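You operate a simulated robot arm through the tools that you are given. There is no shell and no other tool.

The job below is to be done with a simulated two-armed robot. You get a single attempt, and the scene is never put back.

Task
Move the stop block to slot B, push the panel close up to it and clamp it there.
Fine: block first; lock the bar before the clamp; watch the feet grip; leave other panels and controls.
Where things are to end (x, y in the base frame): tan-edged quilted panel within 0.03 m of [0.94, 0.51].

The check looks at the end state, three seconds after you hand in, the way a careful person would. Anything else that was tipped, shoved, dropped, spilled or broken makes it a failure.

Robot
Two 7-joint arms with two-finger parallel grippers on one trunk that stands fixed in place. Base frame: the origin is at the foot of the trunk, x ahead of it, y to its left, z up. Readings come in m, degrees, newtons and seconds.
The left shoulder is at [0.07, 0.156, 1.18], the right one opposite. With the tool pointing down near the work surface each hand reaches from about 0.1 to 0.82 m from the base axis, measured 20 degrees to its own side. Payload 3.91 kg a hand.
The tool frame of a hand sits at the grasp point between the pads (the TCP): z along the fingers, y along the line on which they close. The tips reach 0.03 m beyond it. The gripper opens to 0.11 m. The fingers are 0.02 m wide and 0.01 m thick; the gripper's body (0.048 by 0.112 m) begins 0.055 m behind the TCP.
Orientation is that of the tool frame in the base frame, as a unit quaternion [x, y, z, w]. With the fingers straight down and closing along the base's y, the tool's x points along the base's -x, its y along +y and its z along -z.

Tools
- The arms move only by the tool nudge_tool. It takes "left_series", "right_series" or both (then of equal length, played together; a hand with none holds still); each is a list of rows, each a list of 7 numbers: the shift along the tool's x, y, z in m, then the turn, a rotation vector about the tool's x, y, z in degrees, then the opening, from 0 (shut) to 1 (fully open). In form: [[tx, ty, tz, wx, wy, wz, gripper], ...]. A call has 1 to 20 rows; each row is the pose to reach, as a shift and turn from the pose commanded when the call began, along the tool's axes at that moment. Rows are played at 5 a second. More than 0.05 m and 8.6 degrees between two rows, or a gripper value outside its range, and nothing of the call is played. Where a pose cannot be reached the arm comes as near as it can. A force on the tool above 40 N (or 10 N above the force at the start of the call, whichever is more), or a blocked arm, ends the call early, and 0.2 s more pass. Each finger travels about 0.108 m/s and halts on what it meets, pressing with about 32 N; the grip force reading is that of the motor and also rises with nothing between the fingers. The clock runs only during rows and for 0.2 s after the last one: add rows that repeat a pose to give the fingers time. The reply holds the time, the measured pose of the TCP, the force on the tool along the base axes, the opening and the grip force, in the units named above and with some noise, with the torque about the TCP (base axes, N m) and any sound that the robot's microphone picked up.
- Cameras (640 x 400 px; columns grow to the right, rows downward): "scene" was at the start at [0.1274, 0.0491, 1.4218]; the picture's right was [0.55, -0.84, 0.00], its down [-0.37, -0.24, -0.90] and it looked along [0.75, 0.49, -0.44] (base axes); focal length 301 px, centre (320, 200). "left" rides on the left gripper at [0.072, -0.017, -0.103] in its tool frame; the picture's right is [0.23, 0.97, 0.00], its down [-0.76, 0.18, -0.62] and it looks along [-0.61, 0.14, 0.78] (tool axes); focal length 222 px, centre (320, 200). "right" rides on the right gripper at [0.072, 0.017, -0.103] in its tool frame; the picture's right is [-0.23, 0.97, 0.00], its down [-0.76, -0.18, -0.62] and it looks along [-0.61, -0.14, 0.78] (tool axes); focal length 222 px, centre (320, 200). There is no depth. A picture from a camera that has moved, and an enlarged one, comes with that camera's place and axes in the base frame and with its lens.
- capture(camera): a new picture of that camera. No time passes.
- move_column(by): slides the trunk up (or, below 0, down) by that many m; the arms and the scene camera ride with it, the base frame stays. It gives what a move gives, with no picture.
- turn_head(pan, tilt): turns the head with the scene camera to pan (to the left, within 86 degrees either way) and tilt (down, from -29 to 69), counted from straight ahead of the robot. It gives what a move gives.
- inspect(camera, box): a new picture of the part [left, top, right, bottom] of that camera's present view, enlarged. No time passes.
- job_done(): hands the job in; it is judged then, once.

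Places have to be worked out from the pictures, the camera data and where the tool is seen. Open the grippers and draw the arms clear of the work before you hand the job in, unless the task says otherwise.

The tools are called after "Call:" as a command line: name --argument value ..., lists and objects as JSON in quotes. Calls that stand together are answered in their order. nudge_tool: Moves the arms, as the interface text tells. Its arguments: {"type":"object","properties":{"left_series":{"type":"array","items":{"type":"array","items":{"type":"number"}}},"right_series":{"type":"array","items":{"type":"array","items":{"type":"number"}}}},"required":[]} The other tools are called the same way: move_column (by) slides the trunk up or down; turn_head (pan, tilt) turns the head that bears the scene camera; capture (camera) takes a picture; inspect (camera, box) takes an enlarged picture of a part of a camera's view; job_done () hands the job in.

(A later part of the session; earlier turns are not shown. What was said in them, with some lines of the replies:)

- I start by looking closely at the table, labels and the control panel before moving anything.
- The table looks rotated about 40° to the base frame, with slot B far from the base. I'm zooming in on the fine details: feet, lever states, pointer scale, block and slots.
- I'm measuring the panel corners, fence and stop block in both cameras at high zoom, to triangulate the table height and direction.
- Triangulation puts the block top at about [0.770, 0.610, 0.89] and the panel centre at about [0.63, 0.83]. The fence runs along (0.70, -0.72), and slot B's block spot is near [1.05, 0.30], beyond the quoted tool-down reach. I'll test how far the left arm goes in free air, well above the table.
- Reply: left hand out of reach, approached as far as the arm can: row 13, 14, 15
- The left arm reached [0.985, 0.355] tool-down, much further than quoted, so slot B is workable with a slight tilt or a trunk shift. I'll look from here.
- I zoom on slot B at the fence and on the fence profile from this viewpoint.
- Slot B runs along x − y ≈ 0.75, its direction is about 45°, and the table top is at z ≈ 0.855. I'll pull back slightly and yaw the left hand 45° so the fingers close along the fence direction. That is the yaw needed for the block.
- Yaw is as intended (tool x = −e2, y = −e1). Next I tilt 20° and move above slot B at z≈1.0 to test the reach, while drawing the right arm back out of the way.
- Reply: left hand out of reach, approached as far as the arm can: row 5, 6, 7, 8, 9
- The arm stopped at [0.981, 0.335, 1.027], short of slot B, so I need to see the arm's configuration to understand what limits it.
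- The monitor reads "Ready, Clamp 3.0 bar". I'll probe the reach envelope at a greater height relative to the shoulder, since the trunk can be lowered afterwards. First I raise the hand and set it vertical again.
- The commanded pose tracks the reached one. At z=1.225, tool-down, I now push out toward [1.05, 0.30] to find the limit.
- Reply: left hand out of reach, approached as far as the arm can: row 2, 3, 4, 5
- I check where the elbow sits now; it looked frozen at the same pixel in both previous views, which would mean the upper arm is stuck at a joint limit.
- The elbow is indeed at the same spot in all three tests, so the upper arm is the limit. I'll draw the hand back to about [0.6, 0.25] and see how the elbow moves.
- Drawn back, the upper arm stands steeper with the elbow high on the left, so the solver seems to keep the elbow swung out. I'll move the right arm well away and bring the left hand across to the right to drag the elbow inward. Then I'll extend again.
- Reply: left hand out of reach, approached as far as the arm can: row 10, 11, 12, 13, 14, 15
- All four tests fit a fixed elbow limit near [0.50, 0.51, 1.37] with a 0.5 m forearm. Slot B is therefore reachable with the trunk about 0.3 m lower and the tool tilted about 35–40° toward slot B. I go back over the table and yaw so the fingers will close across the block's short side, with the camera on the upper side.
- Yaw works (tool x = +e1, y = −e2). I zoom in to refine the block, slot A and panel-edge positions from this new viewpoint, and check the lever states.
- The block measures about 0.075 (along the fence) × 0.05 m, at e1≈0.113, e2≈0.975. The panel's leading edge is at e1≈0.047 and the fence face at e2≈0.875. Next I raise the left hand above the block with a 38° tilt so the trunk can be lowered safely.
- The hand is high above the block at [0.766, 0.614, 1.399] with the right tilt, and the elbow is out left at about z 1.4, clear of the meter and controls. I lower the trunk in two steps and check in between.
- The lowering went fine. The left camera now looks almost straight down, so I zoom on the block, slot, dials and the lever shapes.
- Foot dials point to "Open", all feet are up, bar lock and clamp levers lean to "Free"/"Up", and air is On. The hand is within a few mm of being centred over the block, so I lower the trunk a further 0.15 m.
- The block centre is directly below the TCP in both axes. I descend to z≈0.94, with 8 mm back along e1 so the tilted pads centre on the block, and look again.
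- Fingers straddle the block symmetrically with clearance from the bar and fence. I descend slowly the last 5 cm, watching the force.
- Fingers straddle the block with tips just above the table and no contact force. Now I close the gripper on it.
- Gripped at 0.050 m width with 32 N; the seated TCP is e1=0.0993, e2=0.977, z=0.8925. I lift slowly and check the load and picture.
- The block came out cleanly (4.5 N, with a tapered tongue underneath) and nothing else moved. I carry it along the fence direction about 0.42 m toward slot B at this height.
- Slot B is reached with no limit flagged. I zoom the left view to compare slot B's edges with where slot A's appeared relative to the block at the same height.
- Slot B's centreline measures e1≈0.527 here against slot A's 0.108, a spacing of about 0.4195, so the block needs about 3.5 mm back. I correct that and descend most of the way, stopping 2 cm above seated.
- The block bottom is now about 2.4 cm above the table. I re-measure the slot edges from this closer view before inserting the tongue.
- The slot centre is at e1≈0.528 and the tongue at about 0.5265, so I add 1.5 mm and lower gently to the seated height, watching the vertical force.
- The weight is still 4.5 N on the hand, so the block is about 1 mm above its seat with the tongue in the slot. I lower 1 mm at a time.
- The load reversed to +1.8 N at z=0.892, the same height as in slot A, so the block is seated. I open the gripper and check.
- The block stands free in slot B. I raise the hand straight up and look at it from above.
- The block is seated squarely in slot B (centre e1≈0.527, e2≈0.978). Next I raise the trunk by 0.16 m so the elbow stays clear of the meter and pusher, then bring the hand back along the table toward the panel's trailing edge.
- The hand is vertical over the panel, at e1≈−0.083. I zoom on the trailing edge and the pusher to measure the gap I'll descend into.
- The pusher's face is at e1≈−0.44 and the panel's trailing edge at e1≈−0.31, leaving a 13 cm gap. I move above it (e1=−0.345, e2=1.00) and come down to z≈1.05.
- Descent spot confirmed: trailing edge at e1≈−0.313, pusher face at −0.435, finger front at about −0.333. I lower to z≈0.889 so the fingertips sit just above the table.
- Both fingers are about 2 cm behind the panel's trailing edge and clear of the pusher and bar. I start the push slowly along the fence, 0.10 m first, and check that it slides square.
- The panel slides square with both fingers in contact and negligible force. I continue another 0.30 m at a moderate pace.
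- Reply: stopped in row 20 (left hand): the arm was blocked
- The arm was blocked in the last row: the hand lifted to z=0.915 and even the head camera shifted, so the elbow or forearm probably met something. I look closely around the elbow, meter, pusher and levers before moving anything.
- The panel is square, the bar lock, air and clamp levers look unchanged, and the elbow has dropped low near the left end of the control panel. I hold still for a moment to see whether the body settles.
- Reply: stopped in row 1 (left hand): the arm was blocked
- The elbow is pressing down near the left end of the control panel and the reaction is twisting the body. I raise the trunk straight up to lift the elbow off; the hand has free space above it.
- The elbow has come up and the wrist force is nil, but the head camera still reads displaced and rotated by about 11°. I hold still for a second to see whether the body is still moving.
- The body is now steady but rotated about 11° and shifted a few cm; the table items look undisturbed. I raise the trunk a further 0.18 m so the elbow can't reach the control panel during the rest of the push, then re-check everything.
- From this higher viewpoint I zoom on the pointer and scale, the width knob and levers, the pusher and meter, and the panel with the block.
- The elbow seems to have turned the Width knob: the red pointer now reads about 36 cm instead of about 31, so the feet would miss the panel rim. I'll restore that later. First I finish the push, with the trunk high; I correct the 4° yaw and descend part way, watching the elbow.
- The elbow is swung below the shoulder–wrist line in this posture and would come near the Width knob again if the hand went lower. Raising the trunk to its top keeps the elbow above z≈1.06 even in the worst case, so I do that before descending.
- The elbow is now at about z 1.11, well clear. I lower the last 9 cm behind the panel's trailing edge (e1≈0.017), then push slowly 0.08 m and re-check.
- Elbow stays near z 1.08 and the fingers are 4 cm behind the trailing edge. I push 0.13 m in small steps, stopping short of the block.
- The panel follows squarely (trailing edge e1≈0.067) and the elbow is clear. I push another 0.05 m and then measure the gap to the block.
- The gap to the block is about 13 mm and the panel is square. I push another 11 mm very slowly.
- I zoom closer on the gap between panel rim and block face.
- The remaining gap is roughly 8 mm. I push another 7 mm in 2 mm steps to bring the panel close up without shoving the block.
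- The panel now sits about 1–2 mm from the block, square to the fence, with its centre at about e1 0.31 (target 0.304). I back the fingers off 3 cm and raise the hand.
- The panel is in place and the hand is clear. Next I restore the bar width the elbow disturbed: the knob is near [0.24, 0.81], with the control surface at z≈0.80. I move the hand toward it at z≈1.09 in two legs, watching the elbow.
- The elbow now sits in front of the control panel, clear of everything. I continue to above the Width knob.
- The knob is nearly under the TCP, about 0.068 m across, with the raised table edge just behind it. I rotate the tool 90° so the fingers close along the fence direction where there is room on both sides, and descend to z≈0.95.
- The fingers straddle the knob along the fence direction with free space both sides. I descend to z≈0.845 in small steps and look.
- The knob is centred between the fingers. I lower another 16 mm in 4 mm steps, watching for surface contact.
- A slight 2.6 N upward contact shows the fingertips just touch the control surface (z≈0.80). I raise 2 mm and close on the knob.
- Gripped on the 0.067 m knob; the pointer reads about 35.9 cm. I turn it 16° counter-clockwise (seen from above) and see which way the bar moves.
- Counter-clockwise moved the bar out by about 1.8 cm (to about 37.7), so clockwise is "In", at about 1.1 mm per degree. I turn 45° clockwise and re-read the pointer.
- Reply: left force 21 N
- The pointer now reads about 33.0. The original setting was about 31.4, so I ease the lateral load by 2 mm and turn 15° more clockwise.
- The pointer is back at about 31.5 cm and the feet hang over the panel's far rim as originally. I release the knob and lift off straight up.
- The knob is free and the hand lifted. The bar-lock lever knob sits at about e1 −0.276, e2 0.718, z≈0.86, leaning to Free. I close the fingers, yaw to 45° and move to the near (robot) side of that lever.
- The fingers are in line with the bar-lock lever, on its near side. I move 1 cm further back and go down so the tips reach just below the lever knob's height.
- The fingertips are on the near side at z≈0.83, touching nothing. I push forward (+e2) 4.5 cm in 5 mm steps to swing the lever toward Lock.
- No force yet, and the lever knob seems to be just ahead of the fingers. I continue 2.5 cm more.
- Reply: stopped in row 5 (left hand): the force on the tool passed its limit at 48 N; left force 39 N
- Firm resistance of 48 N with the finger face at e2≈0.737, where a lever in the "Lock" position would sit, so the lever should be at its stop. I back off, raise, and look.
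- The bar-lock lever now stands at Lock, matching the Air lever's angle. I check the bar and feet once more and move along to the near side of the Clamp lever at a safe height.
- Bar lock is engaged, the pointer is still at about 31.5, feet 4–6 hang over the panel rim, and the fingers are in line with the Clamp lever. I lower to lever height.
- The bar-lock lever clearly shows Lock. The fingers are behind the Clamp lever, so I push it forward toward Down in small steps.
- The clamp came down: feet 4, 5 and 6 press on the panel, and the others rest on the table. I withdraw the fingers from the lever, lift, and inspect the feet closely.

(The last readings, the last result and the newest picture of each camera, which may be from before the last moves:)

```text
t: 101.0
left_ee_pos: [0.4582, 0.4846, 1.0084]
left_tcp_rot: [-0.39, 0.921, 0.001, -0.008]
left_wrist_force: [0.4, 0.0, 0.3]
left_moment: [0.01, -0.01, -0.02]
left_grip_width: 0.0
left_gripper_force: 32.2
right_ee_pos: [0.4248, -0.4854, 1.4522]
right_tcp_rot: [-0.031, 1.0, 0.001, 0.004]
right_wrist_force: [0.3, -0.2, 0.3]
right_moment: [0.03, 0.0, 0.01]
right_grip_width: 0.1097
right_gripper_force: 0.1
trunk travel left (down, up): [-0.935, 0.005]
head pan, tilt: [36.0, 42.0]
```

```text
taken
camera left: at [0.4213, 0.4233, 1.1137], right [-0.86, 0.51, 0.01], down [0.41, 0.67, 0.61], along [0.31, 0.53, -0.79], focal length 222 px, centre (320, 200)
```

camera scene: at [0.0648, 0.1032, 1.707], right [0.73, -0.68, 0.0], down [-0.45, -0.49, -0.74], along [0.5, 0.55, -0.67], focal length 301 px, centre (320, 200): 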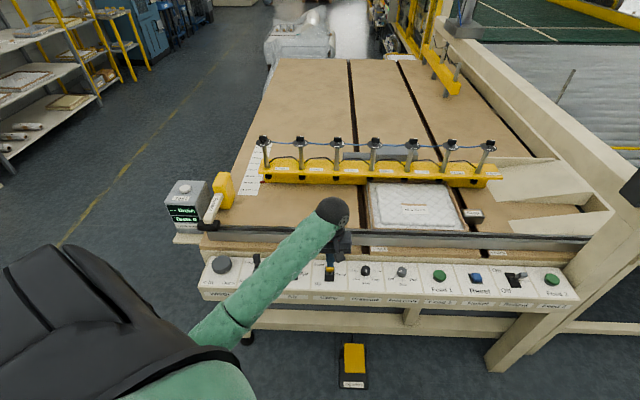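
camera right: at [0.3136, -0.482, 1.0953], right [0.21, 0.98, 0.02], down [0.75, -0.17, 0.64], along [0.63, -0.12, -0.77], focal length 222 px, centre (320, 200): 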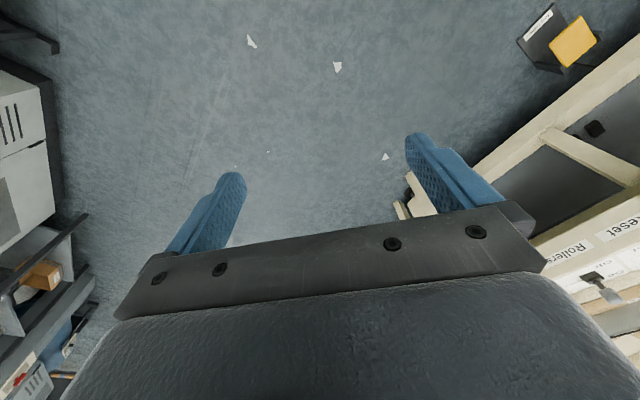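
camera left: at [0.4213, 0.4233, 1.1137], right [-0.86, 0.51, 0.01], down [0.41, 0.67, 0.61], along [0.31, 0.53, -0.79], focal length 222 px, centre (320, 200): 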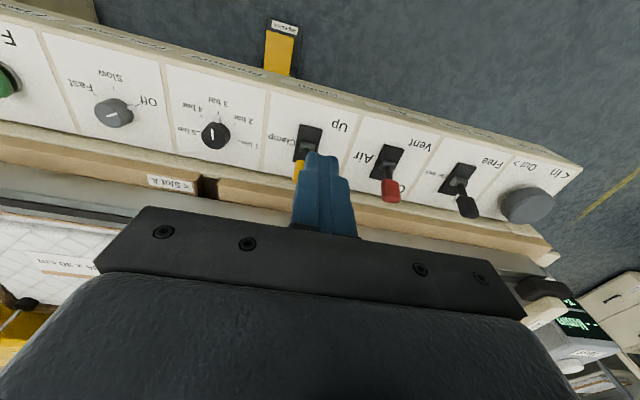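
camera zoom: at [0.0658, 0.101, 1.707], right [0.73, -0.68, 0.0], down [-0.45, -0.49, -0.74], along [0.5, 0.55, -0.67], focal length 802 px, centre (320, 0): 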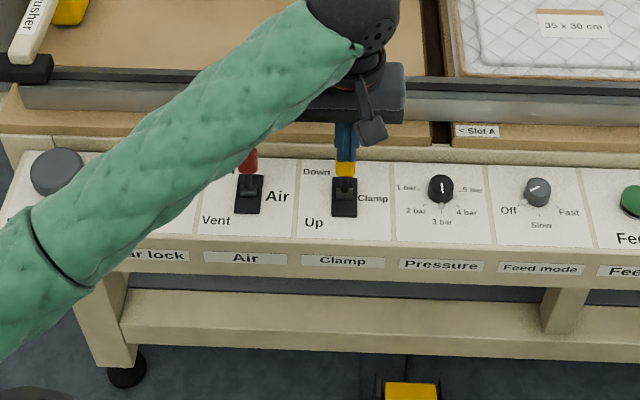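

All feet are down, with 4, 5 and 6 gripping the panel's far edge. The levers read Lock, On and Down, and the panel centre measures about [0.936, 0.502]. I open the gripper and draw the arm up and back from the controls.

Call:
nudge_tool --left_series '[[0.0, 0, -0.04, 0, 0, 0, 0], [0.01, 0, -0.08, 0, 0, 0, 0], [0.04, 0, -0.11, 0, 0, 0, 0.3], [0.07, 0, -0.14, 0, 0, 0, 0.6], [0.1, 0, -0.17, 0, 0, 0, 0.9], [0.13, 0, -0.2, 0, 0, 0, 1], [0.15, 0, -0.22, 0, 0, 0, 1], [0.15, 0, -0.22, 0, 0, 0, 1]]'

Call:
capture --camera "scene"

Call:
inspect --camera "scene" --box '[150, 120, 350, 320]'

```text
t: 102.8
left_ee_pos: [0.3596, 0.379, 1.232]
left_tcp_rot: [-0.391, 0.92, 0.0, -0.009]
left_wrist_force: [0.3, -0.9, -0.2]
left_moment: [0.01, 0.02, 0.04]
left_grip_width: 0.1101
left_gripper_force: 0.0
right_ee_pos: [0.4236, -0.4835, 1.4532]
right_tcp_rot: [-0.03, 1.0, 0.001, 0.004]
right_wrist_force: [0.4, 0.3, 1.4]
right_moment: [-0.02, -0.01, -0.03]
right_grip_width: 0.11
right_gripper_force: 0.0
trunk travel left (down, up): [-0.935, 0.005]
head pan, tilt: [36.0, 42.0]
```

```text
taken
camera scene: at [0.0655, 0.1033, 1.7069], right [0.74, -0.68, 0.0], down [-0.45, -0.49, -0.74], along [0.5, 0.55, -0.67], focal length 301 px, centre (320, 200)
```

scene: 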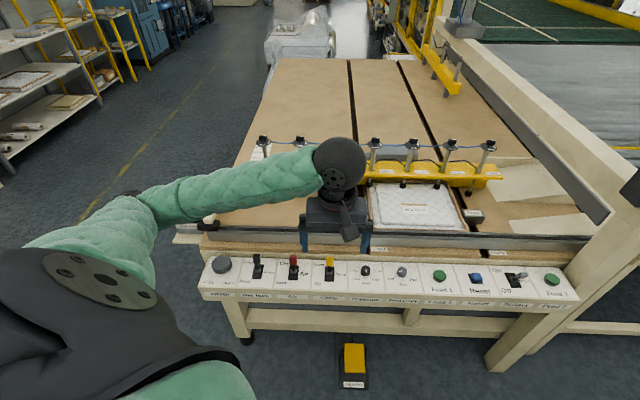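

```text
2.00 times, centred on (250, 220) of scene
camera zoom: at [0.0655, 0.1033, 1.7069], right [0.74, -0.68, 0.0], down [-0.45, -0.49, -0.74], along [0.5, 0.55, -0.67], focal length 602 px, centre (460, 160)
```

zoom: 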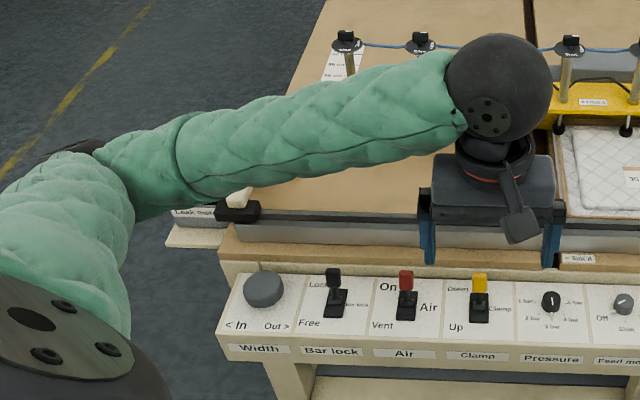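

All three levers read Lock / On / Down. I turn the head to check the machine's display and the right side of the table.

Call:
turn_head --pan 5 --tilt 32

Call:
capture --camera "scene"

```text
t: 103.8
left_ee_pos: [0.3596, 0.378, 1.2334]
left_tcp_rot: [-0.391, 0.92, 0.0, -0.009]
left_wrist_force: [0.1, -0.6, -0.1]
left_moment: [0.0, 0.0, -0.01]
left_grip_width: 0.1099
left_gripper_force: 0.1
right_ee_pos: [0.4234, -0.4836, 1.4529]
right_tcp_rot: [-0.031, 1.0, 0.0, 0.003]
right_wrist_force: [0.0, 0.8, 0.2]
right_moment: [0.03, -0.03, 0.04]
right_grip_width: 0.1101
right_gripper_force: 0.0
trunk travel left (down, up): [-0.935, 0.005]
head pan, tilt: [5.0, 32.0]
```

```text
taken
camera scene: at [0.0947, 0.0669, 1.7221], right [0.28, -0.96, 0.0], down [-0.51, -0.15, -0.85], along [0.81, 0.24, -0.53], focal length 301 px, centre (320, 200)
```

scene: 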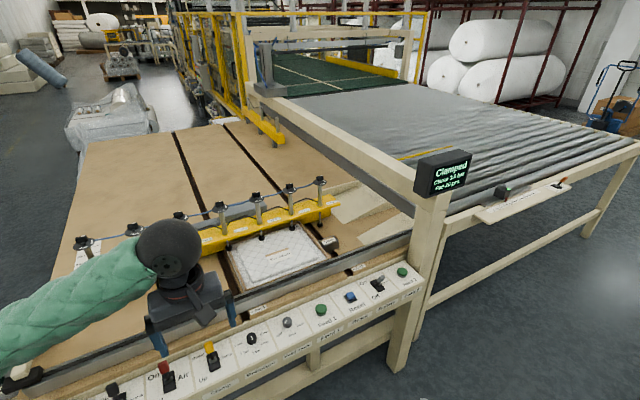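

Call:
inspect --camera "scene" --box '[400, 140, 490, 200]'

Call:
inspect --camera "scene" --box '[190, 170, 370, 300]'

Call:
inspect --camera "scene" --box '[240, 200, 340, 270]'

```text
6.67 times, centred on (445, 170) of scene
camera zoom: at [0.0947, 0.0669, 1.7221], right [0.28, -0.96, 0.0], down [-0.51, -0.15, -0.85], along [0.81, 0.24, -0.53], focal length 2006 px, centre (-513, 400)
```

zoom: 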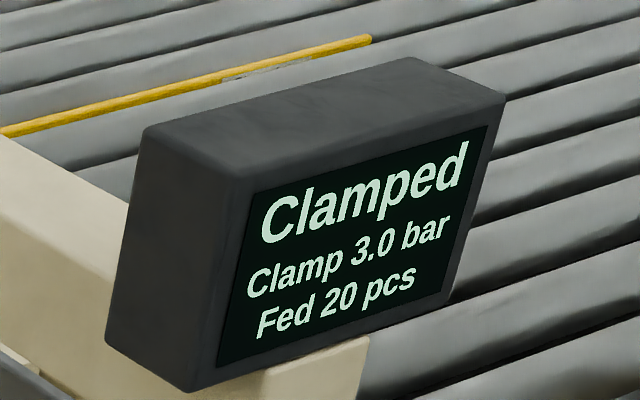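

```text
3.08 times, centred on (280, 235) of scene
camera zoom: at [0.0947, 0.0669, 1.7221], right [0.28, -0.96, 0.0], down [-0.51, -0.15, -0.85], along [0.81, 0.24, -0.53], focal length 926 px, centre (443, 92)
```

zoom: 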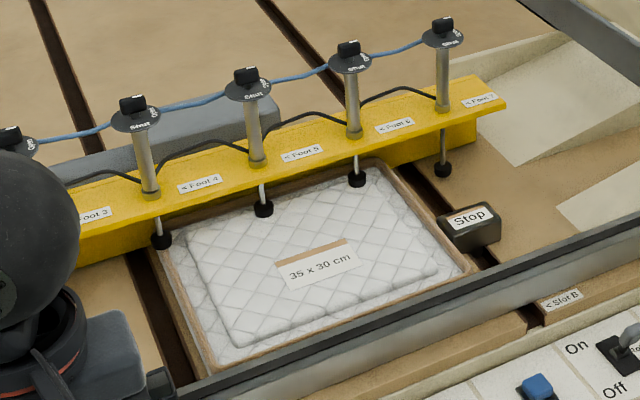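

```text
5.71 times, centred on (290, 235) of scene
camera zoom: at [0.0947, 0.0669, 1.7221], right [0.28, -0.96, 0.0], down [-0.51, -0.15, -0.85], along [0.81, 0.24, -0.53], focal length 1720 px, centre (491, 0)
```

zoom: 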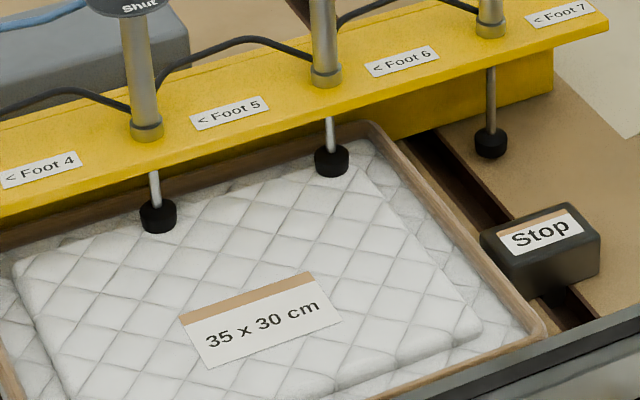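

The display reads "Clamped – Clamp 3.0 bar", the block is seated with the panel close up to it, and feet 5 and 6 sit firmly on the panel. I look left to confirm the pusher and leak meter are undisturbed.

Call:
turn_head --pan 60 --tilt 40

Call:
capture --camera "scene"

Call:
capture --camera "left"

```text
t: 105.0
left_ee_pos: [0.3588, 0.3785, 1.2309]
left_tcp_rot: [-0.391, 0.92, 0.0, -0.009]
left_wrist_force: [0.1, 0.0, -0.6]
left_moment: [0.03, -0.05, -0.02]
left_grip_width: 0.1099
left_gripper_force: 0.0
right_ee_pos: [0.4231, -0.4837, 1.452]
right_tcp_rot: [-0.031, 1.0, 0.001, 0.004]
right_wrist_force: [0.8, -0.2, 0.1]
right_moment: [0.0, -0.04, -0.01]
right_grip_width: 0.1099
right_gripper_force: 0.1
trunk travel left (down, up): [-0.935, 0.005]
head pan, tilt: [60.0, 40.0]
```

```text
taken
camera scene: at [0.0361, 0.1223, 1.7099], right [0.95, -0.32, 0.0], down [-0.21, -0.61, -0.77], along [0.25, 0.73, -0.64], focal length 301 px, centre (320, 200)
```

scene: 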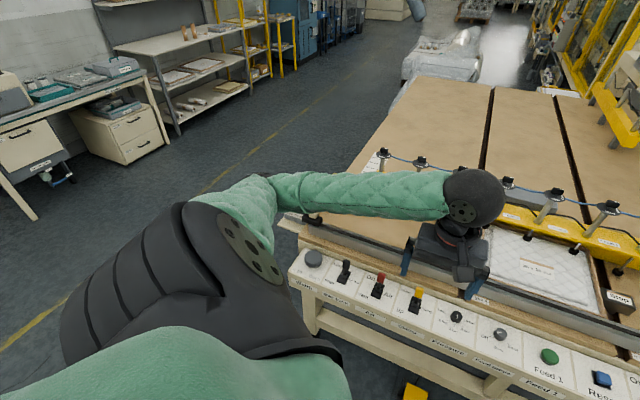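

```text
taken
camera left: at [0.322, 0.3162, 1.3373], right [-0.86, 0.51, 0.01], down [0.41, 0.68, 0.61], along [0.31, 0.53, -0.79], focal length 222 px, centre (320, 200)
```

left: 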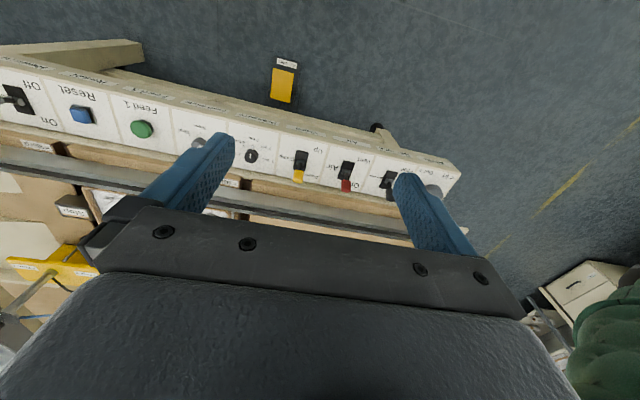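

The forearm hides the pusher and meter from here. I move the raised hand further right and back to clear the view, which also leaves the arm well away from the work.

Call:
nudge_tool --left_series '[[0.02, -0.035, -0.02, 0, 0, 0, 1], [0.04, -0.07, -0.04, 0, 0, 0, 1], [0.06, -0.105, -0.06, 0, 0, 0, 1], [0.08, -0.14, -0.08, 0, 0, 0, 1], [0.08, -0.14, -0.08, 0, 0, 0, 1]]'

Call:
capture --camera "scene"

```text
t: 106.2
left_ee_pos: [0.4047, 0.2248, 1.3102]
left_tcp_rot: [-0.391, 0.92, -0.001, -0.01]
left_wrist_force: [-0.4, -0.7, 1.4]
left_moment: [0.0, 0.01, 0.01]
left_grip_width: 0.11
left_gripper_force: 0.1
right_ee_pos: [0.4225, -0.4844, 1.4531]
right_tcp_rot: [-0.03, 1.0, 0.0, 0.003]
right_wrist_force: [0.0, 1.1, -0.2]
right_moment: [-0.02, -0.03, -0.04]
right_grip_width: 0.1097
right_gripper_force: 0.0
trunk travel left (down, up): [-0.935, 0.005]
head pan, tilt: [60.0, 40.0]
```

```text
taken
camera scene: at [0.0356, 0.1231, 1.7099], right [0.95, -0.32, 0.0], down [-0.21, -0.61, -0.77], along [0.25, 0.73, -0.64], focal length 301 px, centre (320, 200)
```

scene: 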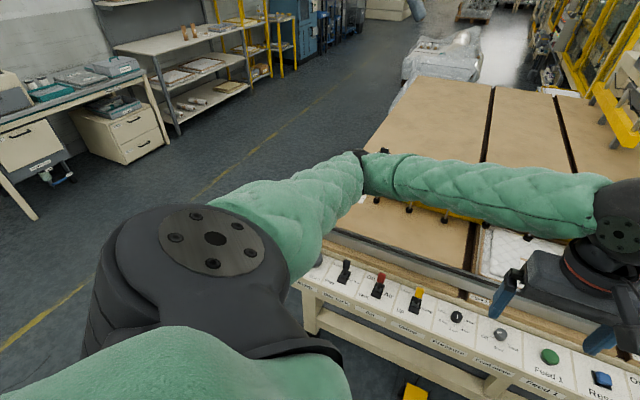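

The upper arm still blocks that corner, so I tilt the left hand 30° to let its camera look out over the table's left end.

Call:
nudge_tool --left_series '[[0, 0, 0, 0, -7.5, 0, 1], [0, 0, 0, 0, -15, 0, 1], [0, 0, 0, 0, -22.5, 0, 1], [0, 0, 0, 0, -30, 0, 1], [0, 0, 0, 0, -30, 0, 1]]'

Call:
capture --camera "left"

```text
t: 107.4
left_ee_pos: [0.4163, 0.2208, 1.3116]
left_tcp_rot: [-0.376, 0.892, 0.101, 0.23]
left_wrist_force: [0.4, 0.0, -0.3]
left_moment: [0.01, 0.0, 0.02]
left_grip_width: 0.11
left_gripper_force: 0.2
left hand out of reach, approached as far as the arm can: row 4, 5
right_ee_pos: [0.4235, -0.4834, 1.4535]
right_tcp_rot: [-0.03, 1.0, 0.001, 0.003]
right_wrist_force: [-0.2, 0.0, 0.4]
right_moment: [-0.04, -0.01, 0.01]
right_grip_width: 0.1099
right_gripper_force: 0.1
trunk travel left (down, up): [-0.935, 0.005]
head pan, tilt: [60.0, 40.0]
```

```text
taken
camera left: at [0.3498, 0.128, 1.3675], right [-0.84, 0.53, -0.1], down [0.13, 0.38, 0.92], along [0.53, 0.76, -0.39], focal length 222 px, centre (320, 200)
```

left: 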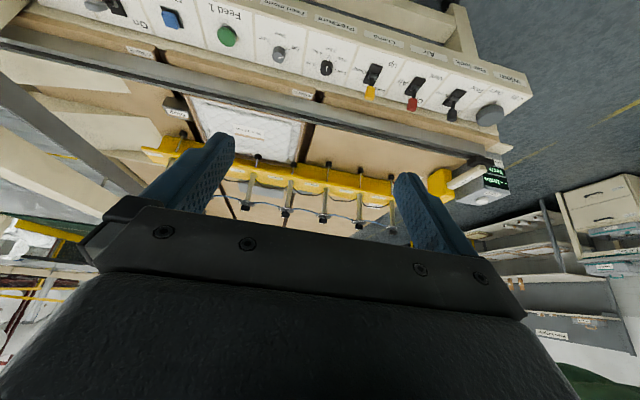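

Call:
inspect --camera "left" --box '[400, 70, 560, 230]'

Call:
inspect --camera "left" --box '[140, 70, 420, 240]'

```text
2.50 times, centred on (480, 150) of left
camera zoom: at [0.3498, 0.128, 1.3675], right [-0.84, 0.53, -0.1], down [0.13, 0.38, 0.92], along [0.53, 0.76, -0.39], focal length 555 px, centre (-80, 325)
```

zoom: 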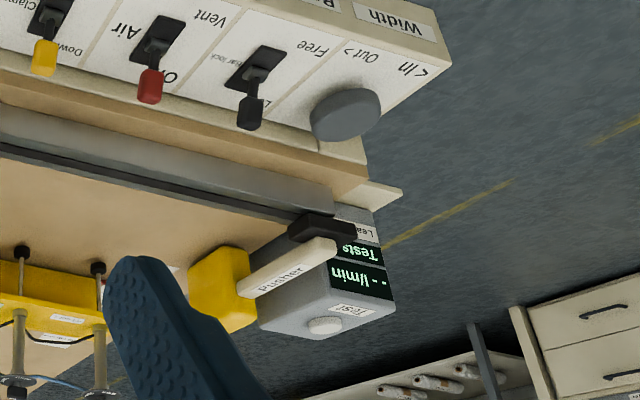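

```text
2.29 times, centred on (280, 155) of left
camera zoom: at [0.3498, 0.128, 1.3675], right [-0.84, 0.53, -0.1], down [0.13, 0.38, 0.92], along [0.53, 0.76, -0.39], focal length 508 px, centre (411, 303)
```

zoom: 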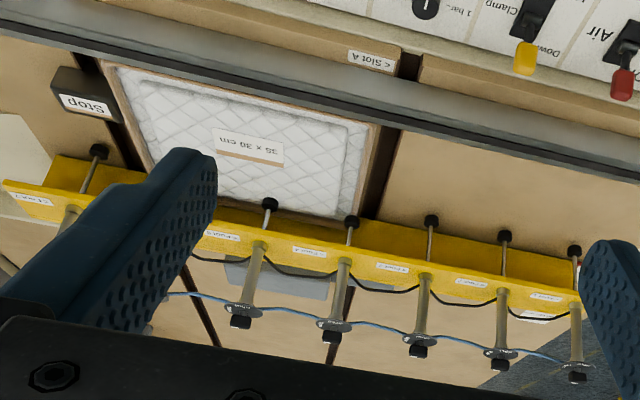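

Pusher and leak meter stand where they were, and the levers show Lock, Air On and Clamp Down. The panel is clamped against the block in slot B, the display says "Clamped", both grippers are open and the arms are clear, so I hand the job in.

Call:
job_done

```text
The job is handed in.
```

The stop block is in slot B, and the panel is pushed up to within about 2 mm of it and clamped. I handed the job in and have not seen the check's verdict.

- **Panel position:** its centre measures about [0.936, 0.502], roughly 9 mm from the target.
- **Order:** I moved the block first, pushed the panel along the fence, set the bar lock to Lock, then set the clamp to Down.
- **Feet:** all of them came down. Feet 5 and 6 sit on the panel and foot 4 is on its far-left corner. The display reads "Clamped, 3.0 bar".

**Mishap during the push:** The left elbow came down near the left end of the control panel.

- **Width setting:** the pointer moved out from about 31.5 cm to 36 cm, most likely because the elbow turned the Width knob. I turned the knob back until it read about 31.5 cm again, before locking the bar. That meant touching a control you had said to leave alone.
- **Robot base:** it was twisted about 11° and shifted a few centimetres, and it stayed that way. The arms still worked from there, but the base is not where it started.

I checked the pusher, the leak meter and the other levers at the end, and they were where they had been. Both grippers are open and the arms are clear of the work.
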